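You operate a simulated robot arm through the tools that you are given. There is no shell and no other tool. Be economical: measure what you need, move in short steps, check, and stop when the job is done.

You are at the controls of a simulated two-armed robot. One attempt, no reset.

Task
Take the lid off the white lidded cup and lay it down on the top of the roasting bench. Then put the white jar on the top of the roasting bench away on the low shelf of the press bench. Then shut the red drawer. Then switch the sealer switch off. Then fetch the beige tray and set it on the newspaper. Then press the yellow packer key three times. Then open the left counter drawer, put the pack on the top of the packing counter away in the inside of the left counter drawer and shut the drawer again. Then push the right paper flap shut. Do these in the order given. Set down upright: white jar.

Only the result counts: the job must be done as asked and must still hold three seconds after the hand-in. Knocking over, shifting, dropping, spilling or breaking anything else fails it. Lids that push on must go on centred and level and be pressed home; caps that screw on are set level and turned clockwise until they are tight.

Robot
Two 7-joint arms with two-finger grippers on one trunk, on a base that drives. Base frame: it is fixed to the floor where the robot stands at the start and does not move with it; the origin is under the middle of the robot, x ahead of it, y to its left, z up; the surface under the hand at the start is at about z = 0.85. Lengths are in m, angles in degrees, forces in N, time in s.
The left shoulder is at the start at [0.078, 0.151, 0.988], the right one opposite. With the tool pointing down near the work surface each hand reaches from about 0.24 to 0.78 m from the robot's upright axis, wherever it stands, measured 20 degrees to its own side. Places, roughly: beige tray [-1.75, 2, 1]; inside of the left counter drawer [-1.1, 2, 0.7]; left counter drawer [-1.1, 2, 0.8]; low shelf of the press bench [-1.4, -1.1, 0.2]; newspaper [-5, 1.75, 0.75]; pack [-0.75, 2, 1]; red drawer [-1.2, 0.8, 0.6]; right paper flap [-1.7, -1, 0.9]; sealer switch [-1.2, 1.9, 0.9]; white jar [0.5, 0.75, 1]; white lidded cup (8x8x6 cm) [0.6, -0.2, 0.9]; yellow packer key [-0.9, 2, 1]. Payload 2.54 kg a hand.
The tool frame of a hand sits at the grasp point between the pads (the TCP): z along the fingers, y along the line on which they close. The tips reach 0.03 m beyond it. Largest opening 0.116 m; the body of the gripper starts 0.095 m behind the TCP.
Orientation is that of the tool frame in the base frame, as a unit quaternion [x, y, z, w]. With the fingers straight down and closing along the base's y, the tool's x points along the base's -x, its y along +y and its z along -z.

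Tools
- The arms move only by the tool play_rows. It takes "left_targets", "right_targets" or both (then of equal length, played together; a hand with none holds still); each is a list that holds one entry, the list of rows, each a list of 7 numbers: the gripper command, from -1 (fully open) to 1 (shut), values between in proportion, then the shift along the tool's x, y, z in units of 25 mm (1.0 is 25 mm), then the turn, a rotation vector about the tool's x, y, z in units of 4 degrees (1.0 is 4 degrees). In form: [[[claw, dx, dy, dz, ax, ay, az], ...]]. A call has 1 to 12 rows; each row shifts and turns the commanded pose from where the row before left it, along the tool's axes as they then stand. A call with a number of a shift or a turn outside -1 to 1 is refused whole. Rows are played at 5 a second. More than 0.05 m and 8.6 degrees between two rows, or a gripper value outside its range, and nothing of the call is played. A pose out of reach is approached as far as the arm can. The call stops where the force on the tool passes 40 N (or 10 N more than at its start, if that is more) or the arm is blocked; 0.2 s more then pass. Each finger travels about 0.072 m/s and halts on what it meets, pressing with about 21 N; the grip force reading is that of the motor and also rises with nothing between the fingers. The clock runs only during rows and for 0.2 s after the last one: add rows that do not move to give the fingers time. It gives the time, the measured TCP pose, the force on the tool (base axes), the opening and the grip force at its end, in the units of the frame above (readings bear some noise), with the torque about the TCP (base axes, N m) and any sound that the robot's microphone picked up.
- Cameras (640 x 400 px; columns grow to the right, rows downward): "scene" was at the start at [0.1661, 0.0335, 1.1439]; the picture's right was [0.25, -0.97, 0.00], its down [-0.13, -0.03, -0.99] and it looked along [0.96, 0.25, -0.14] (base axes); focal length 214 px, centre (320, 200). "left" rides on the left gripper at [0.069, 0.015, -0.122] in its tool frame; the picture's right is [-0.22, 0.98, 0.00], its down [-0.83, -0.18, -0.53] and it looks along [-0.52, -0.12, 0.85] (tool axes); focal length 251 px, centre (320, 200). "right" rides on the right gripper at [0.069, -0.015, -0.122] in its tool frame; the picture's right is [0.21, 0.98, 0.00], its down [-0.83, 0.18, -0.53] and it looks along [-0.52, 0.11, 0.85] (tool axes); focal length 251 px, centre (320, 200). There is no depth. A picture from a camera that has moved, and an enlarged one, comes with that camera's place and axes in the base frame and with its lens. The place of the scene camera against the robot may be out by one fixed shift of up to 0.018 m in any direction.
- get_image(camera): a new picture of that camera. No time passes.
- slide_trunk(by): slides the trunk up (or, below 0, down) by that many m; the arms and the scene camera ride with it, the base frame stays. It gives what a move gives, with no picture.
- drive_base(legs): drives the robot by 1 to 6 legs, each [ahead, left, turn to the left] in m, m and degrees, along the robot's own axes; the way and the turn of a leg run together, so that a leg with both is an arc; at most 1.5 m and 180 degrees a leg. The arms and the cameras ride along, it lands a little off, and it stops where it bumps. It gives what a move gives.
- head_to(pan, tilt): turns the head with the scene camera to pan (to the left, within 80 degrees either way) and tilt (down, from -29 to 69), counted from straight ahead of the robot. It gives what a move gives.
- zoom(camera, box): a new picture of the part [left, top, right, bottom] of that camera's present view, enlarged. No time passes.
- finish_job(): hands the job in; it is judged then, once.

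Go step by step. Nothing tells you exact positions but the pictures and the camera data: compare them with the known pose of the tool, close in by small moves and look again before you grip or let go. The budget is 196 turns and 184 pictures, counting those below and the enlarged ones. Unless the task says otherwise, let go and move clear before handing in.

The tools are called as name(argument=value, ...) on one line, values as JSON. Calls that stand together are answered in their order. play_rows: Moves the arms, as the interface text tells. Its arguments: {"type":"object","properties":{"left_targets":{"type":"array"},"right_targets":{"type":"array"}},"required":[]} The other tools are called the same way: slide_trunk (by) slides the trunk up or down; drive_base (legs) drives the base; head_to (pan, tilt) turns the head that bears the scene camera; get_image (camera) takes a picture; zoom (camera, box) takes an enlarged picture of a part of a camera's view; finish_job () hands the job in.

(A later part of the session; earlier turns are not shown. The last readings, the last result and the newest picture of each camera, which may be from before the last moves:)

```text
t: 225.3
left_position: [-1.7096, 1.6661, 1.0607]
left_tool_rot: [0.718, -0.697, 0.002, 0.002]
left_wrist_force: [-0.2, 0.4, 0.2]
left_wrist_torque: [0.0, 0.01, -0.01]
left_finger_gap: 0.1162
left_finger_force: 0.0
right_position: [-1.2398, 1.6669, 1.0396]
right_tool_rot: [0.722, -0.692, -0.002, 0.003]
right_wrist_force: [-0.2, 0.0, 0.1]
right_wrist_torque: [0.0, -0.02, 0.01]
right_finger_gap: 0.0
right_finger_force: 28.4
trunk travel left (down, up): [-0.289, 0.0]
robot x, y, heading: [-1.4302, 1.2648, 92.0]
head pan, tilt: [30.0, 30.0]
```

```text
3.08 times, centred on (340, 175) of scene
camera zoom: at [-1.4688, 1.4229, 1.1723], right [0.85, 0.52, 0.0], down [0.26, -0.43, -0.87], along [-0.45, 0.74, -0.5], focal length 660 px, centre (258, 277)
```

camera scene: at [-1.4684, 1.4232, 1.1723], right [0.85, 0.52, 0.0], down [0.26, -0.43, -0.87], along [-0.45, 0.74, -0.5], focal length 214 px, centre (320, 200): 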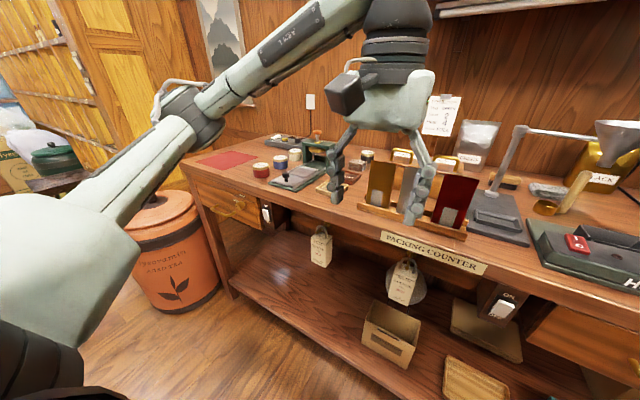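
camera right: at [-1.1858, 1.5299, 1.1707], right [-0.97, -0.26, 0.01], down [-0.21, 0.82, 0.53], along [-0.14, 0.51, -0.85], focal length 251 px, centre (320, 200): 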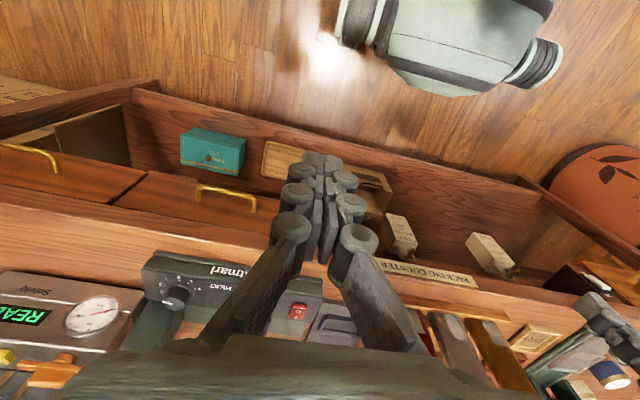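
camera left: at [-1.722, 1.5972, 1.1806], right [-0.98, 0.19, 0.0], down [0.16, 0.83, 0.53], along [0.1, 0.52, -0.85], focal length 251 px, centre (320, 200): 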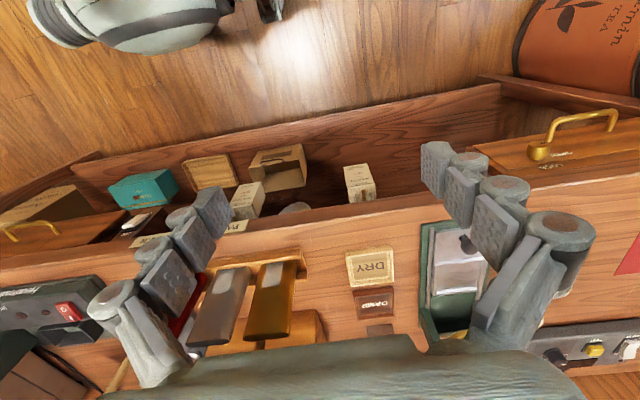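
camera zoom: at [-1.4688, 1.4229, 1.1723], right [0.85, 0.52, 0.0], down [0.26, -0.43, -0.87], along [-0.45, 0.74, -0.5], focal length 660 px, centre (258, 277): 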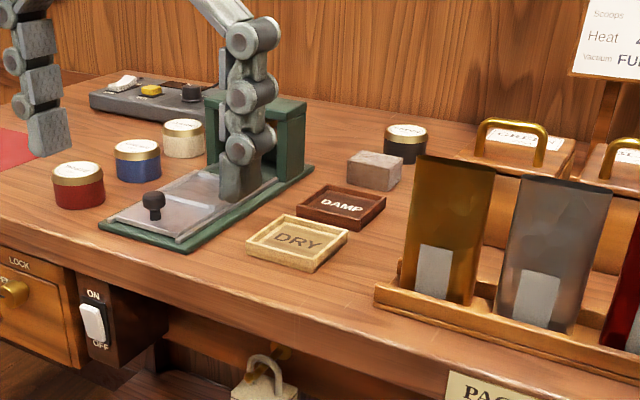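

The beige tray ("DRY", about 7 cm across) is at about [-1.745, 1.92] between the small press and the bag rack. I'll bring the left hand above it and measure again.

play_rows(left_targets=[[[-0.75, -0.94, 0.12, 0, 0, 0, 0], [-0.75, -0.94, 0.12, 0, 0, 0, 0], [-0.75, -0.94, 0.12, 0, 0, 0, 0], [-0.75, -0.94, 0.12, 0, 0, 0, 0], [-0.75, -0.94, 0.12, 0, 0, 0, 0], [-0.75, -0.94, 0.12, 0, 0, 0, 0], [-0.75, -0.94, 0.12, 0.6, 0, 0, 0], [-0.75, -0.94, 0.12, 0.6, 0, 0, 0], [-0.75, -0.94, 0.12, 0.6, 0, 0, 0], [-0.75, -0.94, 0.04, 0.6, 0, 0, 0], [-0.75, 0, 0, 0, 0, 0, 0]]])

get_image(camera="left")

zoom(camera="scene", box=[240, 110, 440, 240])

```text
t: 227.7
left_position: [-1.7468, 1.9002, 0.9962]
left_tool_rot: [0.718, -0.696, 0.0, 0.004]
left_wrist_force: [-0.3, -0.3, 1.3]
left_wrist_torque: [-0.01, -0.03, -0.01]
left_finger_gap: 0.1017
left_finger_force: 0.1
right_position: [-1.2404, 1.6675, 1.0413]
right_tool_rot: [0.722, -0.692, -0.002, 0.003]
right_wrist_force: [0.8, -0.3, -0.1]
right_wrist_torque: [0.01, -0.02, -0.03]
right_finger_gap: 0.0001
right_finger_force: 28.4
trunk travel left (down, up): [-0.289, 0.0]
robot x, y, heading: [-1.4277, 1.2672, 91.6]
head pan, tilt: [30.0, 30.0]
```

```text
76 pictures are left
camera left: at [-1.7601, 1.8306, 1.1164], right [-0.98, 0.19, 0.0], down [0.16, 0.83, 0.53], along [0.1, 0.52, -0.85], focal length 251 px, centre (320, 200)
```

left: 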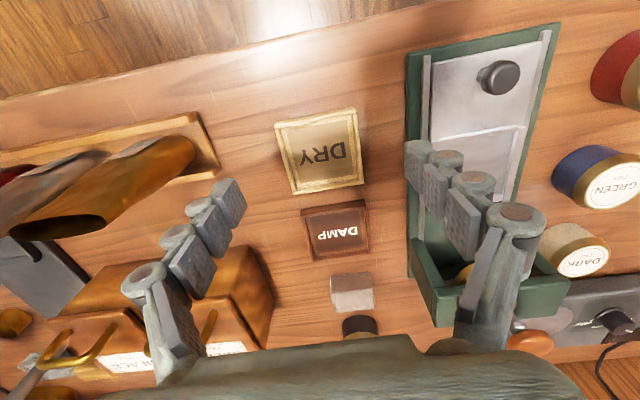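

```text
3.08 times, centred on (340, 175) of scene
camera zoom: at [-1.4685, 1.423, 1.1723], right [0.85, 0.52, 0.0], down [0.26, -0.43, -0.87], along [-0.45, 0.74, -0.5], focal length 660 px, centre (258, 277)
```

zoom: 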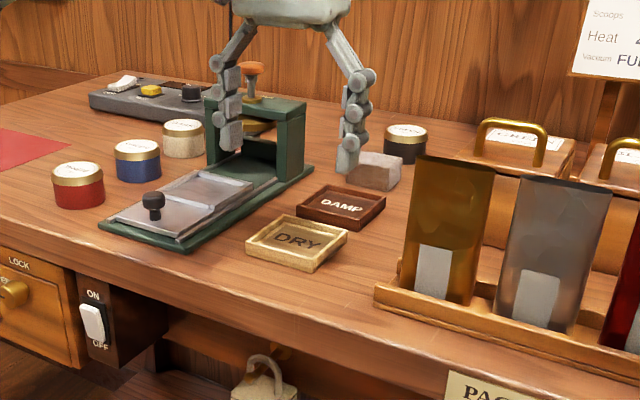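

The tray's centre is at [-1.744, 1.913], rim z≈0.894. I'll align over it, descend, and check before closing.

play_rows(left_targets=[[[-0.75, -0.5, -0.1, 0.5, 0, 0, 0.5], [-0.75, 0, 0, 0.8, 0, 0, 0], [-0.75, 0, 0, 0.8, 0, 0, 0], [-0.75, 0, 0, 0.7, 0, 0, 0], [-0.75, 0, 0, 0.3, 0, 0, 0], [-0.75, 0, 0, 0, 0, 0, 0]]])

zoom(camera="scene", box=[280, 130, 380, 210])

zoom(camera="left", box=[200, 80, 460, 240])

```text
t: 229.1
left_position: [-1.7433, 1.9125, 0.9181]
left_tool_rot: [-0.705, 0.709, -0.002, -0.004]
left_wrist_force: [0.1, 0.7, -0.4]
left_wrist_torque: [0.01, -0.01, -0.02]
left_finger_gap: 0.1017
left_finger_force: 0.0
right_position: [-1.2405, 1.6668, 1.0402]
right_tool_rot: [0.722, -0.692, -0.002, 0.004]
right_wrist_force: [-0.4, -0.3, -0.4]
right_wrist_torque: [0.02, -0.02, 0.0]
right_finger_gap: 0.0001
right_finger_force: 28.6
trunk travel left (down, up): [-0.289, 0.0]
robot x, y, heading: [-1.4291, 1.2672, 91.8]
head pan, tilt: [30.0, 30.0]
```

```text
5.00 times, centred on (330, 170) of scene
camera zoom: at [-1.4684, 1.4232, 1.1723], right [0.85, 0.52, 0.0], down [0.26, -0.43, -0.87], along [-0.45, 0.74, -0.5], focal length 1072 px, centre (270, 350)
```

zoom: 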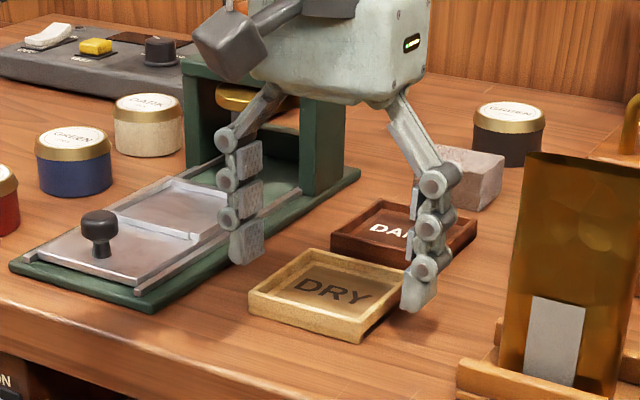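

```text
2.46 times, centred on (330, 160) of left
camera zoom: at [-1.7586, 1.8434, 1.0382], right [-0.98, 0.22, 0.0], down [0.19, 0.83, 0.53], along [0.11, 0.52, -0.85], focal length 619 px, centre (295, 298)
```

zoom: 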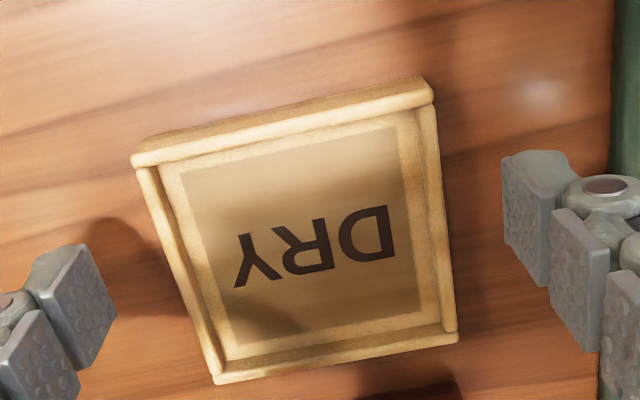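

The fingers straddle the tray. I'll lower until the tips are close to the counter.

play_rows(left_targets=[[[-0.75, -0.12, 0, 0.15, 0, 0, 0], [-0.75, 0, 0, 0.15, 0, 0, 0], [-0.75, 0, 0, 0.1, 0, 0, 0], [-0.75, 0, 0, 0, 0, 0, 0]]])

zoom(camera="scene", box=[280, 130, 380, 210])

```text
t: 230.1
left_position: [-1.7426, 1.915, 0.9081]
left_tool_rot: [-0.705, 0.709, -0.001, -0.002]
left_wrist_force: [0.0, 0.0, -0.4]
left_wrist_torque: [0.01, 0.0, -0.03]
left_finger_gap: 0.1014
left_finger_force: 0.1
right_position: [-1.2415, 1.6664, 1.04]
right_tool_rot: [0.721, -0.692, -0.003, 0.004]
right_wrist_force: [-0.1, 0.7, -1.0]
right_wrist_torque: [0.02, 0.0, 0.03]
right_finger_gap: 0.0
right_finger_force: 28.7
trunk travel left (down, up): [-0.289, 0.0]
robot x, y, heading: [-1.4292, 1.2672, 91.5]
head pan, tilt: [30.0, 30.0]
```

```text
5.00 times, centred on (330, 170) of scene
camera zoom: at [-1.4685, 1.4232, 1.1723], right [0.85, 0.52, 0.0], down [0.26, -0.43, -0.87], along [-0.45, 0.74, -0.5], focal length 1072 px, centre (270, 350)
```

zoom: 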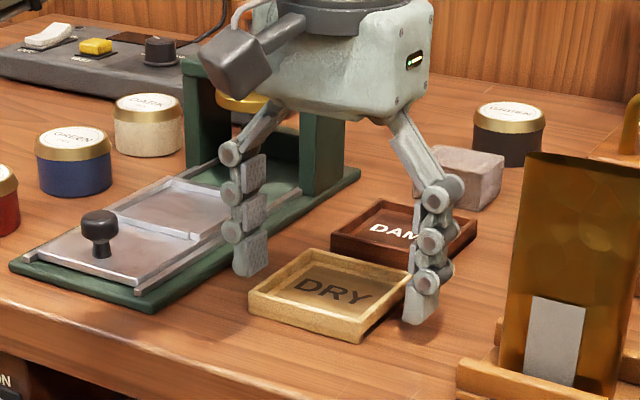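

play_rows(left_targets=[[[-0.75, 0, 0, 0.12, 0, 0, 0], [-0.75, 0, 0, 0.08, 0, 0, 0], [-0.75, 0, 0, 0, 0, 0, 0]]])

```text
t: 230.9
left_position: [-1.7433, 1.9152, 0.9037]
left_tool_rot: [-0.705, 0.709, -0.001, -0.003]
left_wrist_force: [0.4, -0.5, 0.3]
left_wrist_torque: [-0.01, 0.0, 0.02]
left_finger_gap: 0.1015
left_finger_force: 0.0
right_position: [-1.2403, 1.6677, 1.0411]
right_tool_rot: [0.722, -0.692, -0.002, 0.004]
right_wrist_force: [0.9, 0.9, 0.1]
right_wrist_torque: [0.02, 0.03, 0.03]
right_finger_gap: 0.0003
right_finger_force: 28.7
trunk travel left (down, up): [-0.289, 0.0]
robot x, y, heading: [-1.4281, 1.2708, 91.5]
head pan, tilt: [30.0, 30.0]
```

play_rows(left_targets=[[[-0.75, 0, 0, 0.08, 0, 0, 0], [-0.3, 0, 0, 0, 0, 0, 0], [0.2, 0, 0, 0, 0, 0, 0], [0.5, 0, 0, 0, 0, 0, 0], [1, 0, 0, 0, 0, 0, 0], [1, 0, 0, 0, 0, 0, 0]]])

zoom(camera="scene", box=[280, 130, 380, 210])

```text
t: 232.3
left_position: [-1.7403, 1.9161, 0.9064]
left_tool_rot: [-0.705, 0.709, 0.001, 0.0]
left_wrist_force: [7.4, 8.2, 25.5]
left_wrist_torque: [0.06, -1.17, 0.2]
left_finger_gap: 0.0734
left_finger_force: 21.4
right_position: [-1.2392, 1.6651, 1.0412]
right_tool_rot: [0.722, -0.692, -0.003, 0.004]
right_wrist_force: [-0.2, 0.2, -0.1]
right_wrist_torque: [-0.01, 0.01, -0.03]
right_finger_gap: 0.0002
right_finger_force: 28.8
trunk travel left (down, up): [-0.289, 0.0]
robot x, y, heading: [-1.4274, 1.2678, 91.5]
head pan, tilt: [30.0, 30.0]
```

```text
5.00 times, centred on (330, 170) of scene
camera zoom: at [-1.4667, 1.4214, 1.1729], right [0.85, 0.52, 0.0], down [0.26, -0.42, -0.87], along [-0.45, 0.74, -0.5], focal length 1072 px, centre (270, 350)
```

zoom: 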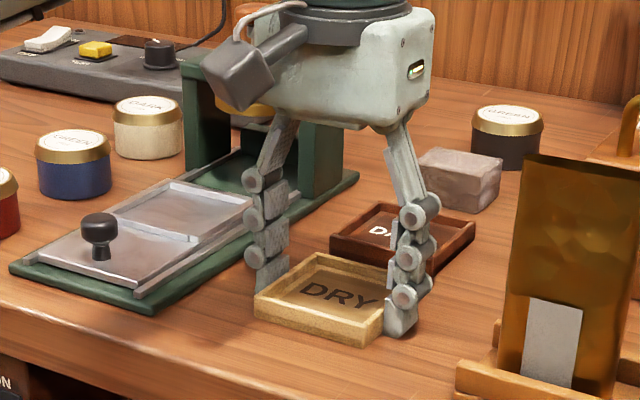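

The tray is gripped at 73 mm. I'll lift it and draw it back off the counter.

play_rows(left_targets=[[[1, 0, 0, -0.3, 0, 0, 0], [1, 0, 0, -0.7, 0, 0, 0], [1, 0, 0, -1, 0, 0, 0], [1, 0, 0, -1, 0, 0, 0], [1, 0, 0, -1, 0, 0, 0], [1, 0.9, -0.3, 0, 0, 0, 0], [1, 0.9, -0.3, 0, 0, 0, 0], [1, 0.9, -0.3, 0, 0, 0, 0], [1, 0.9, -0.3, 0, 0, 0, 0], [1, 0.9, -0.3, 0, 0, 0, 0], [1, 0.9, -0.3, 0, 0, 0, 0], [1, 0.9, -0.3, 0, 0, 0, 0]]])

play_rows(left_targets=[[[1, 0.9, -0.5, 0, 0, 0, 0], [1, 0.9, -0.5, 0, 0, 0, 0], [1, 0.9, -0.5, 0, 0, 0, 0], [1, 0.9, -0.5, 0, 0, 0, 0], [1, 0.6, 0, 0, 0, 0, 0]]])

head_to(pan=75, tilt=10)

get_image(camera="scene")

get_image(camera="left")

```text
t: 234.9
left_position: [-1.6906, 1.7578, 1.0016]
left_tool_rot: [-0.705, 0.709, -0.001, -0.004]
left_wrist_force: [-0.1, 0.3, -0.2]
left_wrist_torque: [-0.02, 0.03, 0.0]
left_finger_gap: 0.0734
left_finger_force: 20.5
right_position: [-1.2403, 1.6682, 1.0401]
right_tool_rot: [0.722, -0.692, -0.002, 0.004]
right_wrist_force: [1.3, -0.2, 0.2]
right_wrist_torque: [0.01, -0.04, -0.04]
right_finger_gap: 0.0
right_finger_force: 28.9
trunk travel left (down, up): [-0.289, 0.0]
robot x, y, heading: [-1.4312, 1.263, 91.6]
head pan, tilt: [30.0, 30.0]
```

```text
t: 236.1
left_position: [-1.6426, 1.654, 1.0023]
left_tool_rot: [-0.705, 0.709, 0.0, -0.003]
left_wrist_force: [0.0, 0.9, -0.2]
left_wrist_torque: [-0.01, -0.01, 0.02]
left_finger_gap: 0.073
left_finger_force: 20.8
right_position: [-1.2406, 1.6664, 1.0397]
right_tool_rot: [0.723, -0.691, -0.002, 0.003]
right_wrist_force: [-0.6, 0.8, 0.4]
right_wrist_torque: [-0.02, -0.03, 0.01]
right_finger_gap: 0.0
right_finger_force: 28.7
trunk travel left (down, up): [-0.289, 0.0]
robot x, y, heading: [-1.4239, 1.2681, 91.8]
head pan, tilt: [30.0, 30.0]
```

```text
t: 237.2
left_position: [-1.6426, 1.6535, 1.002]
left_tool_rot: [-0.705, 0.709, -0.001, -0.005]
left_wrist_force: [-0.1, -0.3, -0.2]
left_wrist_torque: [0.0, 0.02, -0.01]
left_finger_gap: 0.0733
left_finger_force: 21.4
right_position: [-1.2418, 1.6673, 1.0423]
right_tool_rot: [0.721, -0.692, -0.001, 0.002]
right_wrist_force: [-0.3, 0.5, 0.8]
right_wrist_torque: [0.0, 0.0, -0.02]
right_finger_gap: 0.0001
right_finger_force: 28.7
trunk travel left (down, up): [-0.289, 0.0]
robot x, y, heading: [-1.4293, 1.2664, 91.6]
head pan, tilt: [75.0, 10.0]
```

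```text
70 pictures are left
camera scene: at [-1.5115, 1.3678, 1.2046], right [0.23, 0.97, 0.0], down [0.17, -0.04, -0.98], along [-0.96, 0.23, -0.17], focal length 214 px, centre (320, 200)
```

scene: 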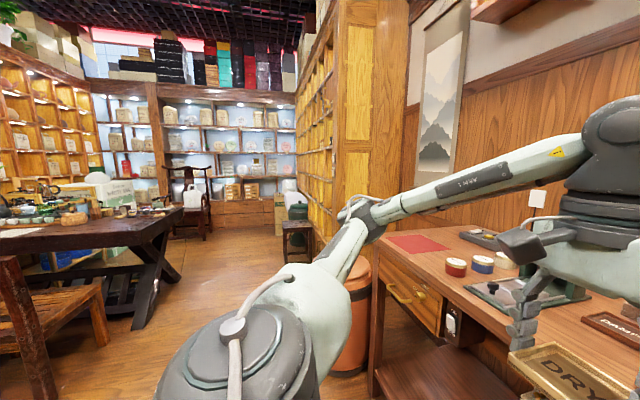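

```text
69 pictures are left
camera left: at [-1.6573, 1.5856, 1.1231], right [-0.98, 0.22, 0.0], down [0.19, 0.83, 0.53], along [0.11, 0.52, -0.85], focal length 251 px, centre (320, 200)
```

left: 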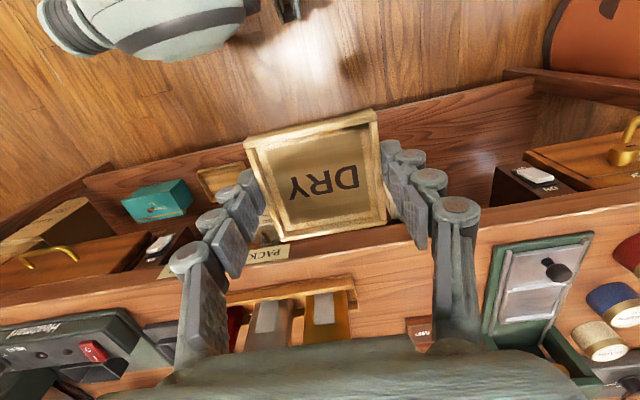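

The tray is held level. The newspaper should be far to the west, around [-5, 1.75]. I'll turn west and drive along the open aisle, then look.

drive_base(legs=[[0, 0.0, 88.5], [1.1, 0, 0]])

head_to(pan=-10, tilt=15)

get_image(camera="scene")

```text
t: 246.5
left_position: [-2.8924, 1.0867, 1.0035]
left_tool_rot: [1.0, -0.02, 0.003, 0.001]
left_wrist_force: [0.4, 0.6, -1.0]
left_wrist_torque: [0.02, -0.01, -0.01]
left_finger_gap: 0.0734
left_finger_force: 20.6
right_position: [-2.8921, 1.4878, 1.0409]
right_tool_rot: [1.0, 0.003, 0.001, 0.004]
right_wrist_force: [-0.7, 0.7, 0.0]
right_wrist_torque: [0.03, -0.03, -0.02]
right_finger_gap: 0.0001
right_finger_force: 28.5
trunk travel left (down, up): [-0.289, 0.0]
robot x, y, heading: [-2.5012, 1.2899, 179.7]
head pan, tilt: [75.0, 10.0]
```

```text
t: 248.1
left_position: [-2.8917, 1.0857, 1.0036]
left_tool_rot: [1.0, -0.02, 0.003, 0.002]
left_wrist_force: [0.2, 0.2, -0.2]
left_wrist_torque: [0.01, -0.01, -0.03]
left_finger_gap: 0.0738
left_finger_force: 21.2
right_position: [-2.8923, 1.4881, 1.0409]
right_tool_rot: [1.0, 0.003, 0.001, 0.004]
right_wrist_force: [1.1, 0.8, 0.5]
right_wrist_torque: [-0.02, 0.01, 0.0]
right_finger_gap: 0.0
right_finger_force: 28.4
trunk travel left (down, up): [-0.289, 0.0]
robot x, y, heading: [-2.4996, 1.2852, 179.7]
head pan, tilt: [-10.0, 15.0]
```

```text
68 pictures are left
camera scene: at [-2.6507, 1.3147, 1.1965], right [0.18, 0.98, 0.0], down [0.25, -0.05, -0.97], along [-0.95, 0.17, -0.26], focal length 214 px, centre (320, 200)
```

scene: 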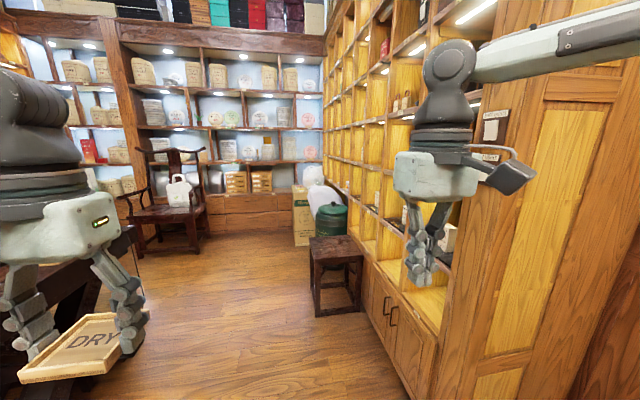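

zoom(camera="scene", box=[260, 150, 400, 270])

```text
3.33 times, centred on (330, 210) of scene
camera zoom: at [-2.6507, 1.3147, 1.1965], right [0.18, 0.98, 0.0], down [0.25, -0.05, -0.97], along [-0.95, 0.17, -0.26], focal length 715 px, centre (287, 167)
```

zoom: 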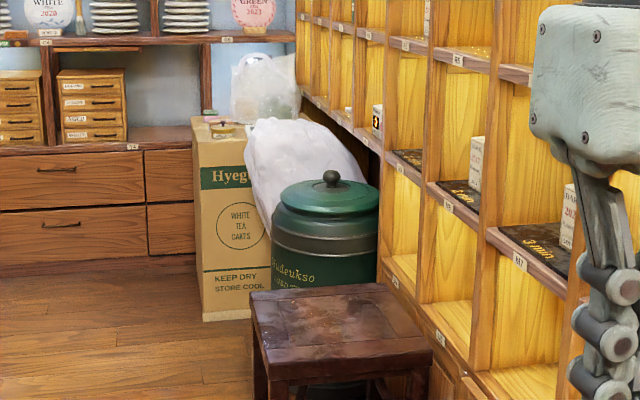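

The carton by the back wall looks like the place the newspaper may lie on. I'll drive nearer, keeping clear of the stool.

drive_base(legs=[[0, 0.2, 0], [1.35, 0, 0]])

head_to(pan=-25, tilt=20)

get_image(camera="scene")

```text
t: 257.2
left_position: [-4.2977, 0.9597, 1.0035]
left_tool_rot: [0.999, -0.047, 0.004, 0.001]
left_wrist_force: [0.2, 0.5, -1.0]
left_wrist_torque: [0.0, -0.02, -0.04]
left_finger_gap: 0.0734
left_finger_force: 21.0
right_position: [-4.2746, 1.362, 1.0404]
right_tool_rot: [1.0, -0.023, 0.002, 0.003]
right_wrist_force: [0.0, 0.4, -0.5]
right_wrist_torque: [0.01, -0.03, -0.01]
right_finger_gap: 0.0
right_finger_force: 28.9
trunk travel left (down, up): [-0.289, 0.0]
robot x, y, heading: [-3.8924, 1.1435, 176.6]
head pan, tilt: [-10.0, 15.0]
```

```text
t: 258.0
left_position: [-4.2978, 0.9595, 1.0026]
left_tool_rot: [0.999, -0.047, 0.003, 0.001]
left_wrist_force: [0.4, -0.3, -1.1]
left_wrist_torque: [0.01, -0.01, 0.01]
left_finger_gap: 0.0736
left_finger_force: 20.3
right_position: [-4.2755, 1.3616, 1.0399]
right_tool_rot: [1.0, -0.023, 0.001, 0.003]
right_wrist_force: [-0.5, -0.2, 0.2]
right_wrist_torque: [0.04, 0.02, 0.01]
right_finger_gap: 0.0
right_finger_force: 28.5
trunk travel left (down, up): [-0.289, 0.0]
robot x, y, heading: [-3.8961, 1.1388, 176.6]
head pan, tilt: [-25.0, 20.0]
```

```text
66 pictures are left
camera scene: at [-4.0352, 1.1982, 1.1884], right [0.48, 0.88, 0.0], down [0.3, -0.16, -0.94], along [-0.83, 0.45, -0.34], focal length 214 px, centre (320, 200)
```

scene: 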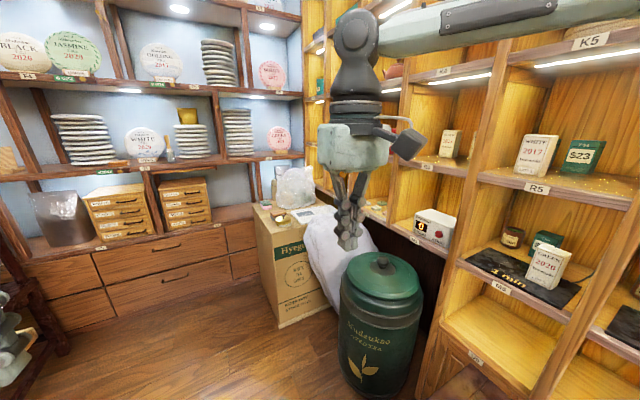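

zoom(camera="scene", box=[240, 150, 380, 260])

```text
3.64 times, centred on (310, 205) of scene
camera zoom: at [-4.0352, 1.1982, 1.1884], right [0.48, 0.88, 0.0], down [0.3, -0.16, -0.94], along [-0.83, 0.45, -0.34], focal length 780 px, centre (356, 182)
```

zoom: 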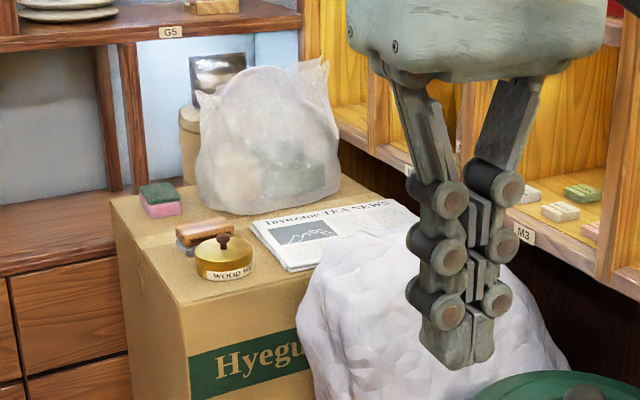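

The folded newspaper ("TEA NEWS") lies on top of the carton, around [-4.95, 1.67], with a tin, a bag and a sack close by. I'll turn to face north and slide west so the left hand can come down on it from above.

drive_base(legs=[[0, 0.12, 0], [0, 0, -86.6], [0, 0.82, 0]])

head_to(pan=10, tilt=35)

get_image(camera="scene")

get_image(camera="left")

```text
t: 271.2
left_position: [-4.9196, 1.3766, 1.0021]
left_tool_rot: [0.71, -0.704, 0.001, 0.004]
left_wrist_force: [0.3, 0.0, -0.7]
left_wrist_torque: [0.0, 0.01, 0.03]
left_finger_gap: 0.0735
left_finger_force: 20.7
right_position: [-4.518, 1.3953, 1.0402]
right_tool_rot: [0.727, -0.686, -0.002, 0.003]
right_wrist_force: [-1.4, -0.2, 0.7]
right_wrist_torque: [0.05, -0.02, -0.03]
right_finger_gap: 0.0
right_finger_force: 28.7
trunk travel left (down, up): [-0.289, 0.0]
robot x, y, heading: [-4.6969, 0.9913, 92.5]
head pan, tilt: [-25.0, 20.0]
```

```text
t: 272.2
left_position: [-4.9179, 1.3769, 1.0031]
left_tool_rot: [0.71, -0.704, 0.001, 0.004]
left_wrist_force: [-0.6, 0.4, -1.7]
left_wrist_torque: [0.0, -0.02, 0.0]
left_finger_gap: 0.0733
left_finger_force: 20.8
right_position: [-4.5177, 1.3963, 1.0396]
right_tool_rot: [0.728, -0.686, -0.002, 0.003]
right_wrist_force: [-0.5, 0.0, -0.4]
right_wrist_torque: [0.02, 0.02, 0.0]
right_finger_gap: 0.0002
right_finger_force: 28.9
trunk travel left (down, up): [-0.289, 0.0]
robot x, y, heading: [-4.6962, 0.9912, 92.6]
head pan, tilt: [10.0, 35.0]
```

```text
64 pictures are left
camera scene: at [-4.7119, 1.1579, 1.1645], right [0.98, 0.22, 0.0], down [0.12, -0.56, -0.82], along [-0.18, 0.8, -0.57], focal length 214 px, centre (320, 200)
```

scene: 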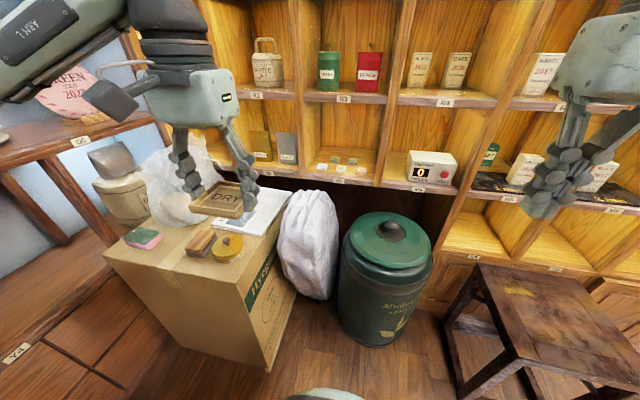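

```text
63 pictures are left
camera left: at [-4.9331, 1.3075, 1.1231], right [-0.98, 0.2, 0.0], down [0.17, 0.83, 0.53], along [0.11, 0.52, -0.85], focal length 251 px, centre (320, 200)
```

left: 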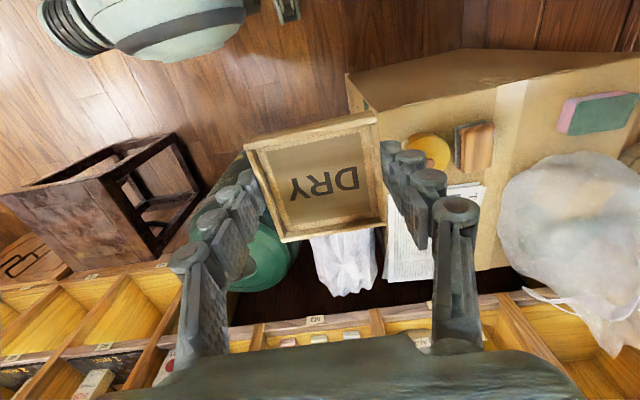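

Triangulating again, the carton top is at z≈0.65 and the newspaper spans about x -5.22 to -5.0, y 1.62 to 1.90. I'll step the base a bit closer and then extend the tray over it.

drive_base(legs=[[0.07, 0.13, -2.5]])

play_rows(left_targets=[[[1, -0.9, 0, 0, 0, 0, 0], [1, -0.9, 0, 0, 0, 0, 0], [1, -0.9, 0, 0, 0, 0, 0], [1, -0.9, 0, 0, 0, 0, 0], [1, -0.9, 0.3, 0, 0, 0, 0], [1, -0.9, 0.3, 0, 0, 0, 0], [1, -0.9, 0.3, 0, 0, 0, 0], [1, -0.9, 0.3, 0, 0, 0, 0], [1, 0, 0, 0, 0, 0, 0]]])

get_image(camera="left")

get_image(camera="scene")

```text
t: 274.1
left_position: [-5.0317, 1.4531, 1.0029]
left_tool_rot: [-0.696, 0.718, -0.002, -0.004]
left_wrist_force: [0.0, 0.4, -0.4]
left_wrist_torque: [0.04, 0.01, 0.01]
left_finger_gap: 0.0735
left_finger_force: 21.1
right_position: [-4.63, 1.4555, 1.04]
right_tool_rot: [0.714, -0.7, -0.003, 0.003]
right_wrist_force: [0.0, -0.9, 0.8]
right_wrist_torque: [0.0, -0.02, 0.01]
right_finger_gap: 0.0002
right_finger_force: 29.2
trunk travel left (down, up): [-0.289, 0.0]
robot x, y, heading: [-4.8264, 1.0573, 90.2]
head pan, tilt: [10.0, 35.0]
```

```text
t: 276.1
left_position: [-5.0569, 1.6329, 0.9999]
left_tool_rot: [-0.697, 0.717, -0.002, -0.004]
left_wrist_force: [-0.8, -0.4, -0.3]
left_wrist_torque: [-0.02, 0.02, -0.04]
left_finger_gap: 0.0734
left_finger_force: 21.4
right_position: [-4.6297, 1.4551, 1.0407]
right_tool_rot: [0.714, -0.7, -0.003, 0.003]
right_wrist_force: [-0.6, -0.8, -0.6]
right_wrist_torque: [0.0, -0.03, 0.01]
right_finger_gap: 0.0
right_finger_force: 28.7
trunk travel left (down, up): [-0.289, 0.0]
robot x, y, heading: [-4.8291, 1.06, 90.3]
head pan, tilt: [10.0, 35.0]
```

```text
62 pictures are left
camera left: at [-5.073, 1.5638, 1.1197], right [-0.97, 0.24, 0.0], down [0.21, 0.82, 0.53], along [0.13, 0.51, -0.85], focal length 251 px, centre (320, 200)
```

left: 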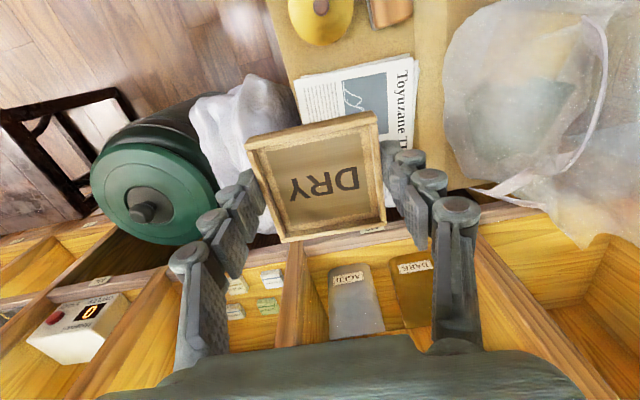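

```text
61 pictures are left
camera scene: at [-4.8338, 1.2252, 1.1645], right [0.98, 0.18, 0.0], down [0.1, -0.56, -0.82], along [-0.15, 0.81, -0.57], focal length 214 px, centre (320, 200)
```

scene: 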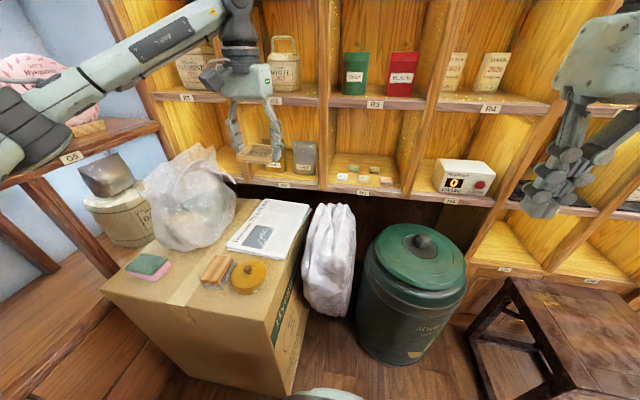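

The paper is at about x -5.20 to -5.00, y 1.61 to 1.87, z≈0.68. I'll lower the trunk and bring the tray forward over its middle.

slide_trunk(by=-0.18)

play_rows(left_targets=[[[1, -0.85, 0.2, 0, 0, 0, 0], [1, -0.85, 0.3, 0, 0, 0, 0], [1, -0.85, 0.3, 0, 0, 0, 0], [1, -0.85, 0.3, 0, 0, 0, 0], [1, -0.65, 0.1, 0, 0, 0, 0], [1, 0, 0, 0, 0, 0, 0]]])

get_image(camera="left")

zoom(camera="scene", box=[180, 60, 360, 200])

```text
t: 278.1
left_position: [-5.0563, 1.6312, 0.8197]
left_tool_rot: [-0.696, 0.718, -0.001, -0.004]
left_wrist_force: [-0.8, -0.7, -0.8]
left_wrist_torque: [0.0, 0.03, -0.04]
left_finger_gap: 0.0735
left_finger_force: 20.5
right_position: [-4.6298, 1.4542, 0.8612]
right_tool_rot: [0.714, -0.7, -0.002, 0.003]
right_wrist_force: [0.2, 0.4, 0.3]
right_wrist_torque: [0.0, 0.03, 0.01]
right_finger_gap: 0.0
right_finger_force: 28.6
trunk travel left (down, up): [-0.109, 0.18]
robot x, y, heading: [-4.8298, 1.0606, 90.0]
head pan, tilt: [10.0, 35.0]
```

```text
t: 279.5
left_position: [-5.0839, 1.7341, 0.8186]
left_tool_rot: [-0.697, 0.717, -0.001, -0.003]
left_wrist_force: [-0.6, 1.5, -1.6]
left_wrist_torque: [-0.03, 0.01, -0.04]
left_finger_gap: 0.0733
left_finger_force: 20.8
right_position: [-4.6291, 1.4541, 0.8602]
right_tool_rot: [0.713, -0.701, -0.003, 0.004]
right_wrist_force: [0.2, -0.8, 0.2]
right_wrist_torque: [-0.02, 0.03, 0.01]
right_finger_gap: 0.0
right_finger_force: 29.1
trunk travel left (down, up): [-0.109, 0.18]
robot x, y, heading: [-4.8248, 1.0611, 90.1]
head pan, tilt: [10.0, 35.0]
```

```text
60 pictures are left
camera left: at [-5.1011, 1.6663, 0.9392], right [-0.97, 0.24, 0.0], down [0.21, 0.82, 0.53], along [0.13, 0.51, -0.85], focal length 251 px, centre (320, 200)
```

left: 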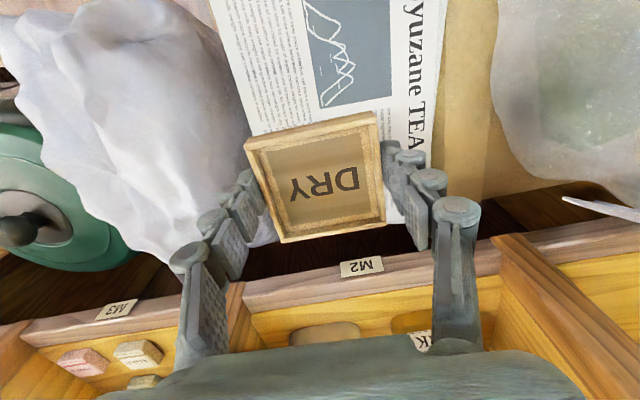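

```text
2.86 times, centred on (270, 130) of scene
camera zoom: at [-4.8338, 1.2254, 0.9845], right [0.98, 0.18, 0.0], down [0.1, -0.56, -0.82], along [-0.15, 0.81, -0.57], focal length 613 px, centre (463, 400)
```

zoom: 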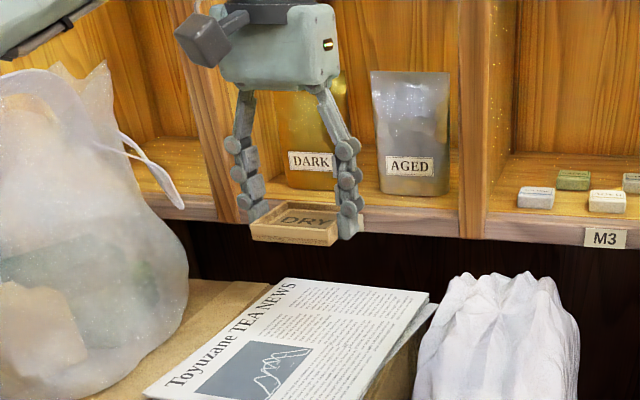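

The tray is above the middle of the newspaper. I'll lower it.

play_rows(left_targets=[[[1, 0, 0, 0.8, 0, 0, 0], [1, 0, 0, 0.8, 0, 0, 0], [1, 0, 0, 0.8, 0, 0, 0], [1, 0, 0, 0.4, 0, 0, 0], [1, 0, 0, 0, 0, 0, 0]]])

zoom(camera="scene", box=[180, 80, 340, 200])

```text
t: 280.7
left_position: [-5.0834, 1.7344, 0.7485]
left_tool_rot: [-0.696, 0.718, -0.002, -0.004]
left_wrist_force: [0.0, -0.2, 0.2]
left_wrist_torque: [-0.01, 0.0, 0.0]
left_finger_gap: 0.0732
left_finger_force: 21.3
right_position: [-4.6286, 1.4563, 0.8599]
right_tool_rot: [0.713, -0.701, -0.002, 0.003]
right_wrist_force: [-0.9, -0.4, -0.5]
right_wrist_torque: [0.0, 0.01, 0.02]
right_finger_gap: 0.0
right_finger_force: 28.6
trunk travel left (down, up): [-0.109, 0.18]
robot x, y, heading: [-4.8287, 1.061, 90.3]
head pan, tilt: [10.0, 35.0]
```

```text
3.33 times, centred on (260, 140) of scene
camera zoom: at [-4.8338, 1.2254, 0.9845], right [0.98, 0.18, 0.0], down [0.1, -0.56, -0.82], along [-0.15, 0.81, -0.57], focal length 715 px, centre (520, 400)
```

zoom: 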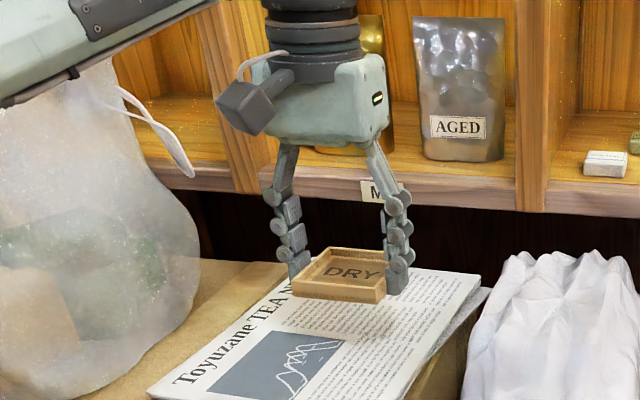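

play_rows(left_targets=[[[1, 0, 0, 0.4, 0, 0, 0], [1, 0, 0, 0.3, 0, 0, 0], [1, 0, 0, 0.2, 0, 0, 0], [1, 0, 0, 0, 0, 0, 0]]])

zoom(camera="scene", box=[180, 80, 340, 200])

```text
t: 281.7
left_position: [-5.0823, 1.734, 0.7273]
left_tool_rot: [-0.697, 0.718, -0.001, -0.004]
left_wrist_force: [-0.2, 0.0, -1.0]
left_wrist_torque: [-0.01, 0.0, -0.01]
left_finger_gap: 0.0732
left_finger_force: 20.7
right_position: [-4.6301, 1.4541, 0.86]
right_tool_rot: [0.713, -0.701, -0.002, 0.003]
right_wrist_force: [-0.8, 0.1, 0.5]
right_wrist_torque: [0.04, 0.0, -0.02]
right_finger_gap: 0.0001
right_finger_force: 28.6
trunk travel left (down, up): [-0.109, 0.18]
robot x, y, heading: [-4.823, 1.0591, 90.4]
head pan, tilt: [10.0, 35.0]
```

```text
3.33 times, centred on (260, 140) of scene
camera zoom: at [-4.8338, 1.2254, 0.9845], right [0.98, 0.18, 0.0], down [0.1, -0.56, -0.82], along [-0.15, 0.81, -0.57], focal length 715 px, centre (520, 400)
```

zoom: 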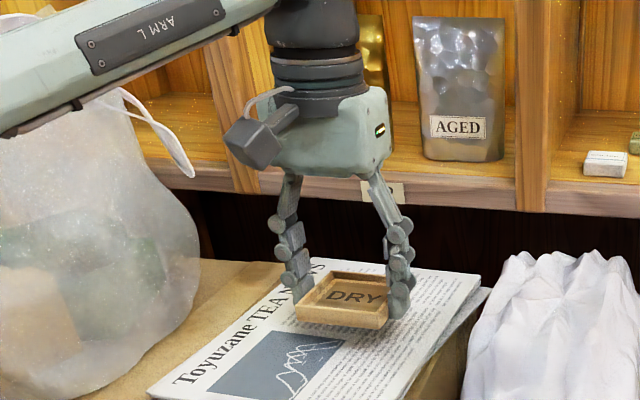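

play_rows(left_targets=[[[1, 0, 0, 0.2, 0, 0, 0], [1, 0, 0, 0.15, 0, 0, 0], [1, 0, 0, 0, 0, 0, 0]]])

play_rows(left_targets=[[[1, 0, 0, 0.1, 0, 0, 0], [1, 0, 0, 0, 0, 0, 0]]])

zoom(camera="scene", box=[180, 80, 340, 200])

```text
t: 282.5
left_position: [-5.0834, 1.7338, 0.7172]
left_tool_rot: [-0.697, 0.717, -0.001, -0.003]
left_wrist_force: [0.5, -0.1, -0.5]
left_wrist_torque: [0.0, -0.01, 0.0]
left_finger_gap: 0.0733
left_finger_force: 20.1
right_position: [-4.6291, 1.4547, 0.8612]
right_tool_rot: [0.714, -0.7, -0.003, 0.004]
right_wrist_force: [1.3, 1.1, -0.5]
right_wrist_torque: [0.01, 0.0, -0.01]
right_finger_gap: 0.0
right_finger_force: 28.8
trunk travel left (down, up): [-0.109, 0.18]
robot x, y, heading: [-4.8289, 1.0617, 90.1]
head pan, tilt: [10.0, 35.0]
```

```text
t: 283.1
left_position: [-5.0835, 1.7334, 0.7163]
left_tool_rot: [-0.697, 0.717, -0.001, -0.004]
left_wrist_force: [0.2, -0.6, -0.1]
left_wrist_torque: [0.03, -0.02, -0.01]
left_finger_gap: 0.0733
left_finger_force: 21.1
right_position: [-4.6298, 1.4553, 0.8611]
right_tool_rot: [0.714, -0.7, -0.002, 0.004]
right_wrist_force: [0.0, 0.1, -1.4]
right_wrist_torque: [-0.03, 0.0, 0.04]
right_finger_gap: 0.0003
right_finger_force: 28.0
trunk travel left (down, up): [-0.109, 0.18]
robot x, y, heading: [-4.8276, 1.0629, 90.2]
head pan, tilt: [10.0, 35.0]
```

```text
3.33 times, centred on (260, 140) of scene
camera zoom: at [-4.8338, 1.2253, 0.9845], right [0.98, 0.18, 0.0], down [0.1, -0.56, -0.82], along [-0.15, 0.81, -0.57], focal length 715 px, centre (520, 400)
```

zoom: 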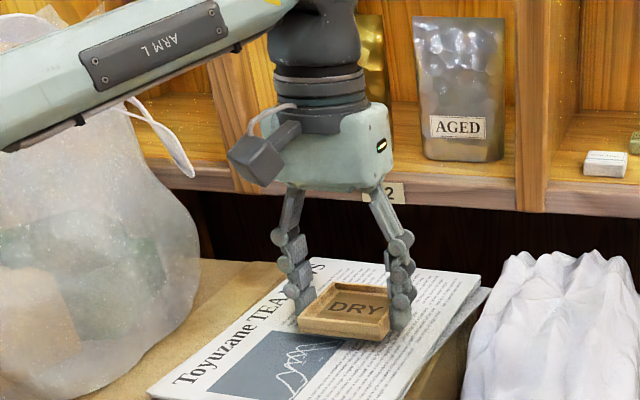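

play_rows(left_targets=[[[1, 0, 0, 0.15, 0, 0, 0], [1, 0, 0, 0.15, 0, 0, 0], [1, 0, 0, 0.1, 0, 0, 0], [1, 0, 0, 0, 0, 0, 0]]])

play_rows(left_targets=[[[1, 0, 0, 0.1, 0, 0, 0], [1, 0, 0, 0.1, 0, 0, 0], [1, 0, 0, 0, 0, 0, 0]]])

zoom(camera="scene", box=[180, 80, 340, 200])

```text
t: 284.1
left_position: [-5.083, 1.7334, 0.7055]
left_tool_rot: [-0.697, 0.717, -0.001, -0.004]
left_wrist_force: [0.4, -0.7, -0.7]
left_wrist_torque: [-0.01, -0.03, 0.02]
left_finger_gap: 0.0731
left_finger_force: 20.8
right_position: [-4.6296, 1.4552, 0.8615]
right_tool_rot: [0.714, -0.7, -0.003, 0.003]
right_wrist_force: [-0.3, 0.0, -0.1]
right_wrist_torque: [-0.01, 0.0, 0.0]
right_finger_gap: 0.0
right_finger_force: 28.1
trunk travel left (down, up): [-0.109, 0.18]
robot x, y, heading: [-4.8233, 1.0608, 90.2]
head pan, tilt: [10.0, 35.0]
```

```text
t: 284.9
left_position: [-5.0843, 1.7333, 0.7017]
left_tool_rot: [-0.697, 0.717, 0.0, -0.003]
left_wrist_force: [-1.4, 0.5, 3.6]
left_wrist_torque: [0.08, -0.12, 0.07]
left_finger_gap: 0.0736
left_finger_force: 20.6
right_position: [-4.6292, 1.455, 0.8614]
right_tool_rot: [0.714, -0.7, -0.002, 0.004]
right_wrist_force: [0.7, 0.5, 0.6]
right_wrist_torque: [0.03, 0.0, -0.01]
right_finger_gap: 0.0003
right_finger_force: 27.9
trunk travel left (down, up): [-0.109, 0.18]
robot x, y, heading: [-4.8247, 1.0601, 90.4]
head pan, tilt: [10.0, 35.0]
```

```text
3.33 times, centred on (260, 140) of scene
camera zoom: at [-4.8338, 1.2251, 0.9846], right [0.98, 0.18, 0.0], down [0.1, -0.56, -0.82], along [-0.15, 0.81, -0.57], focal length 715 px, centre (520, 400)
```

zoom: 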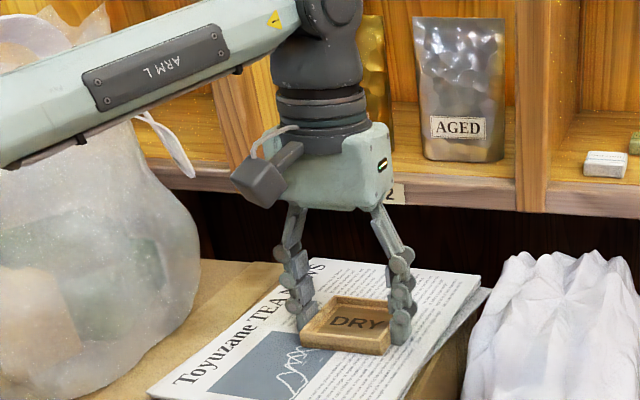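

The tray touches the paper. I'll open gently and rise straight up.

play_rows(left_targets=[[[-0.1, 0, 0, 0, 0, 0, 0], [-0.35, 0, 0, 0, 0, 0, 0], [-0.5, 0, 0, 0, 0, 0, 0], [-0.5, 0, 0, -0.3, 0, 0, 0], [-0.5, 0, 0, -0.6, 0, 0, 0], [-0.5, 0, 0, -1, 0, 0, 0], [-0.5, 0, 0, -1, 0, 0, 0], [-0.5, 0, 0, -1, 0, 0, 0], [-0.5, 0, 0, 0, 0, 0, 0]]])

zoom(camera="scene", box=[180, 80, 340, 200])

```text
t: 286.9
left_position: [-5.0836, 1.7363, 0.7973]
left_tool_rot: [-0.697, 0.718, -0.001, -0.004]
left_wrist_force: [-0.4, -0.3, -0.9]
left_wrist_torque: [0.0, 0.01, 0.03]
left_finger_gap: 0.087
left_finger_force: 0.0
right_position: [-4.6296, 1.4545, 0.8618]
right_tool_rot: [0.714, -0.7, -0.003, 0.004]
right_wrist_force: [-0.7, 0.7, 0.3]
right_wrist_torque: [0.0, 0.02, 0.0]
right_finger_gap: 0.0
right_finger_force: 28.2
trunk travel left (down, up): [-0.109, 0.18]
robot x, y, heading: [-4.8279, 1.0631, 90.3]
head pan, tilt: [10.0, 35.0]
```

```text
3.33 times, centred on (260, 140) of scene
camera zoom: at [-4.8337, 1.2253, 0.9845], right [0.98, 0.18, 0.0], down [0.1, -0.56, -0.82], along [-0.15, 0.81, -0.57], focal length 715 px, centre (520, 400)
```

zoom: 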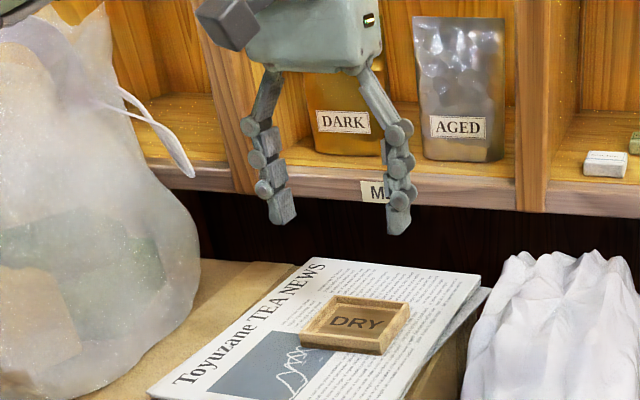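

The tray is on the newspaper. I'll pull the hand back, raise the trunk, and strafe back east to the packing counter.

play_rows(left_targets=[[[-0.5, 0, 0, -1, 0, 0, 0], [-0.5, 0, 0, -1, 0, 0, 0], [-0.5, 0.9, -0.3, -0.5, 0, 0, 0], [-0.5, 0.9, -0.3, 0, 0, 0, 0], [-0.5, 0.9, -0.3, 0, 0, 0, 0], [-0.5, 0.9, -0.3, 0, 0, 0, 0], [-0.5, 0.9, -0.3, 0, 0, 0, 0], [-0.5, 0.9, -0.3, 0, 0, 0, 0], [-0.5, 0.9, -0.3, 0, 0, 0, 0], [-0.5, 0.9, -0.3, 0, 0, 0, 0], [-0.5, 0.9, 0, 0, 0, 0, 0], [-0.5, 0.9, 0, 0, 0, 0, 0]]])

slide_trunk(by=0.18)

drive_base(legs=[[0, -1.25, 0], [0, -1.25, 0]])

```text
t: 289.5
left_position: [-5.0295, 1.5087, 0.8601]
left_tool_rot: [-0.697, 0.717, 0.0, -0.003]
left_wrist_force: [-0.3, -0.3, -0.2]
left_wrist_torque: [0.04, 0.02, -0.02]
left_finger_gap: 0.087
left_finger_force: 0.1
right_position: [-4.6299, 1.4545, 0.86]
right_tool_rot: [0.714, -0.7, -0.002, 0.004]
right_wrist_force: [0.6, -0.2, -0.5]
right_wrist_torque: [0.0, 0.02, -0.01]
right_finger_gap: 0.0002
right_finger_force: 28.6
trunk travel left (down, up): [-0.109, 0.18]
robot x, y, heading: [-4.8271, 1.0606, 90.4]
head pan, tilt: [10.0, 35.0]
```

```text
t: 291.5
left_position: [-5.0305, 1.5083, 1.0397]
left_tool_rot: [-0.696, 0.718, -0.002, -0.004]
left_wrist_force: [0.5, -0.2, 0.1]
left_wrist_torque: [0.05, 0.0, 0.0]
left_finger_gap: 0.0871
left_finger_force: 0.0
right_position: [-4.6291, 1.4556, 1.0395]
right_tool_rot: [0.714, -0.7, -0.002, 0.003]
right_wrist_force: [0.6, 0.5, 0.6]
right_wrist_torque: [0.02, -0.04, 0.01]
right_finger_gap: 0.0
right_finger_force: 28.5
trunk travel left (down, up): [-0.289, 0.0]
robot x, y, heading: [-4.8263, 1.0612, 90.1]
head pan, tilt: [10.0, 35.0]
```

```text
t: 315.9
left_position: [-2.503, 1.5201, 1.0403]
left_tool_rot: [-0.7, 0.714, -0.001, -0.003]
left_wrist_force: [0.2, 0.8, -0.3]
left_wrist_torque: [-0.03, 0.01, 0.01]
left_finger_gap: 0.087
left_finger_force: 0.1
right_position: [-2.1017, 1.4691, 1.0409]
right_tool_rot: [0.717, -0.698, -0.002, 0.004]
right_wrist_force: [-0.4, 0.1, 0.1]
right_wrist_torque: [0.01, 0.0, -0.04]
right_finger_gap: 0.0001
right_finger_force: 28.7
trunk travel left (down, up): [-0.289, 0.0]
robot x, y, heading: [-2.2982, 1.0766, 90.7]
head pan, tilt: [10.0, 35.0]
```

drive_base(legs=[[0.17, -0.1, 0], [0, -1.05, 0]])

head_to(pan=-15, tilt=25)

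get_image(camera="scene")

```text
t: 327.4
left_position: [-1.3619, 1.6969, 1.0398]
left_tool_rot: [-0.697, 0.717, -0.002, -0.004]
left_wrist_force: [-0.4, -1.0, 0.0]
left_wrist_torque: [-0.01, 0.0, -0.02]
left_finger_gap: 0.0868
left_finger_force: 0.0
right_position: [-0.9625, 1.6448, 1.04]
right_tool_rot: [0.715, -0.7, -0.002, 0.004]
right_wrist_force: [-0.5, 0.2, -0.6]
right_wrist_torque: [0.04, 0.0, 0.03]
right_finger_gap: 0.0
right_finger_force: 28.3
trunk travel left (down, up): [-0.289, 0.0]
robot x, y, heading: [-1.158, 1.2479, 90.4]
head pan, tilt: [10.0, 35.0]
```

```text
t: 328.3
left_position: [-1.3622, 1.6965, 1.039]
left_tool_rot: [-0.698, 0.716, -0.001, -0.004]
left_wrist_force: [0.0, -0.4, -0.1]
left_wrist_torque: [0.0, 0.02, -0.03]
left_finger_gap: 0.0871
left_finger_force: 0.1
right_position: [-0.9614, 1.6448, 1.0402]
right_tool_rot: [0.715, -0.7, -0.003, 0.004]
right_wrist_force: [-0.3, 0.6, -0.2]
right_wrist_torque: [0.02, 0.0, 0.01]
right_finger_gap: 0.0
right_finger_force: 28.9
trunk travel left (down, up): [-0.289, 0.0]
robot x, y, heading: [-1.1561, 1.2498, 90.4]
head pan, tilt: [-15.0, 25.0]
```

```text
53 pictures are left
camera scene: at [-1.1264, 1.4166, 1.1802], right [0.97, -0.25, 0.0], down [-0.11, -0.41, -0.91], along [0.23, 0.88, -0.42], focal length 214 px, centre (320, 200)
```

scene: 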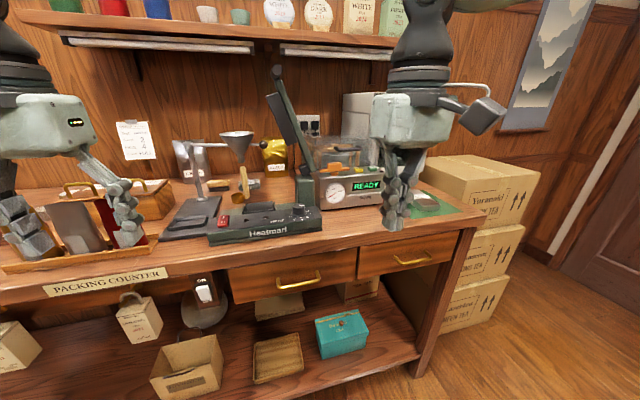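

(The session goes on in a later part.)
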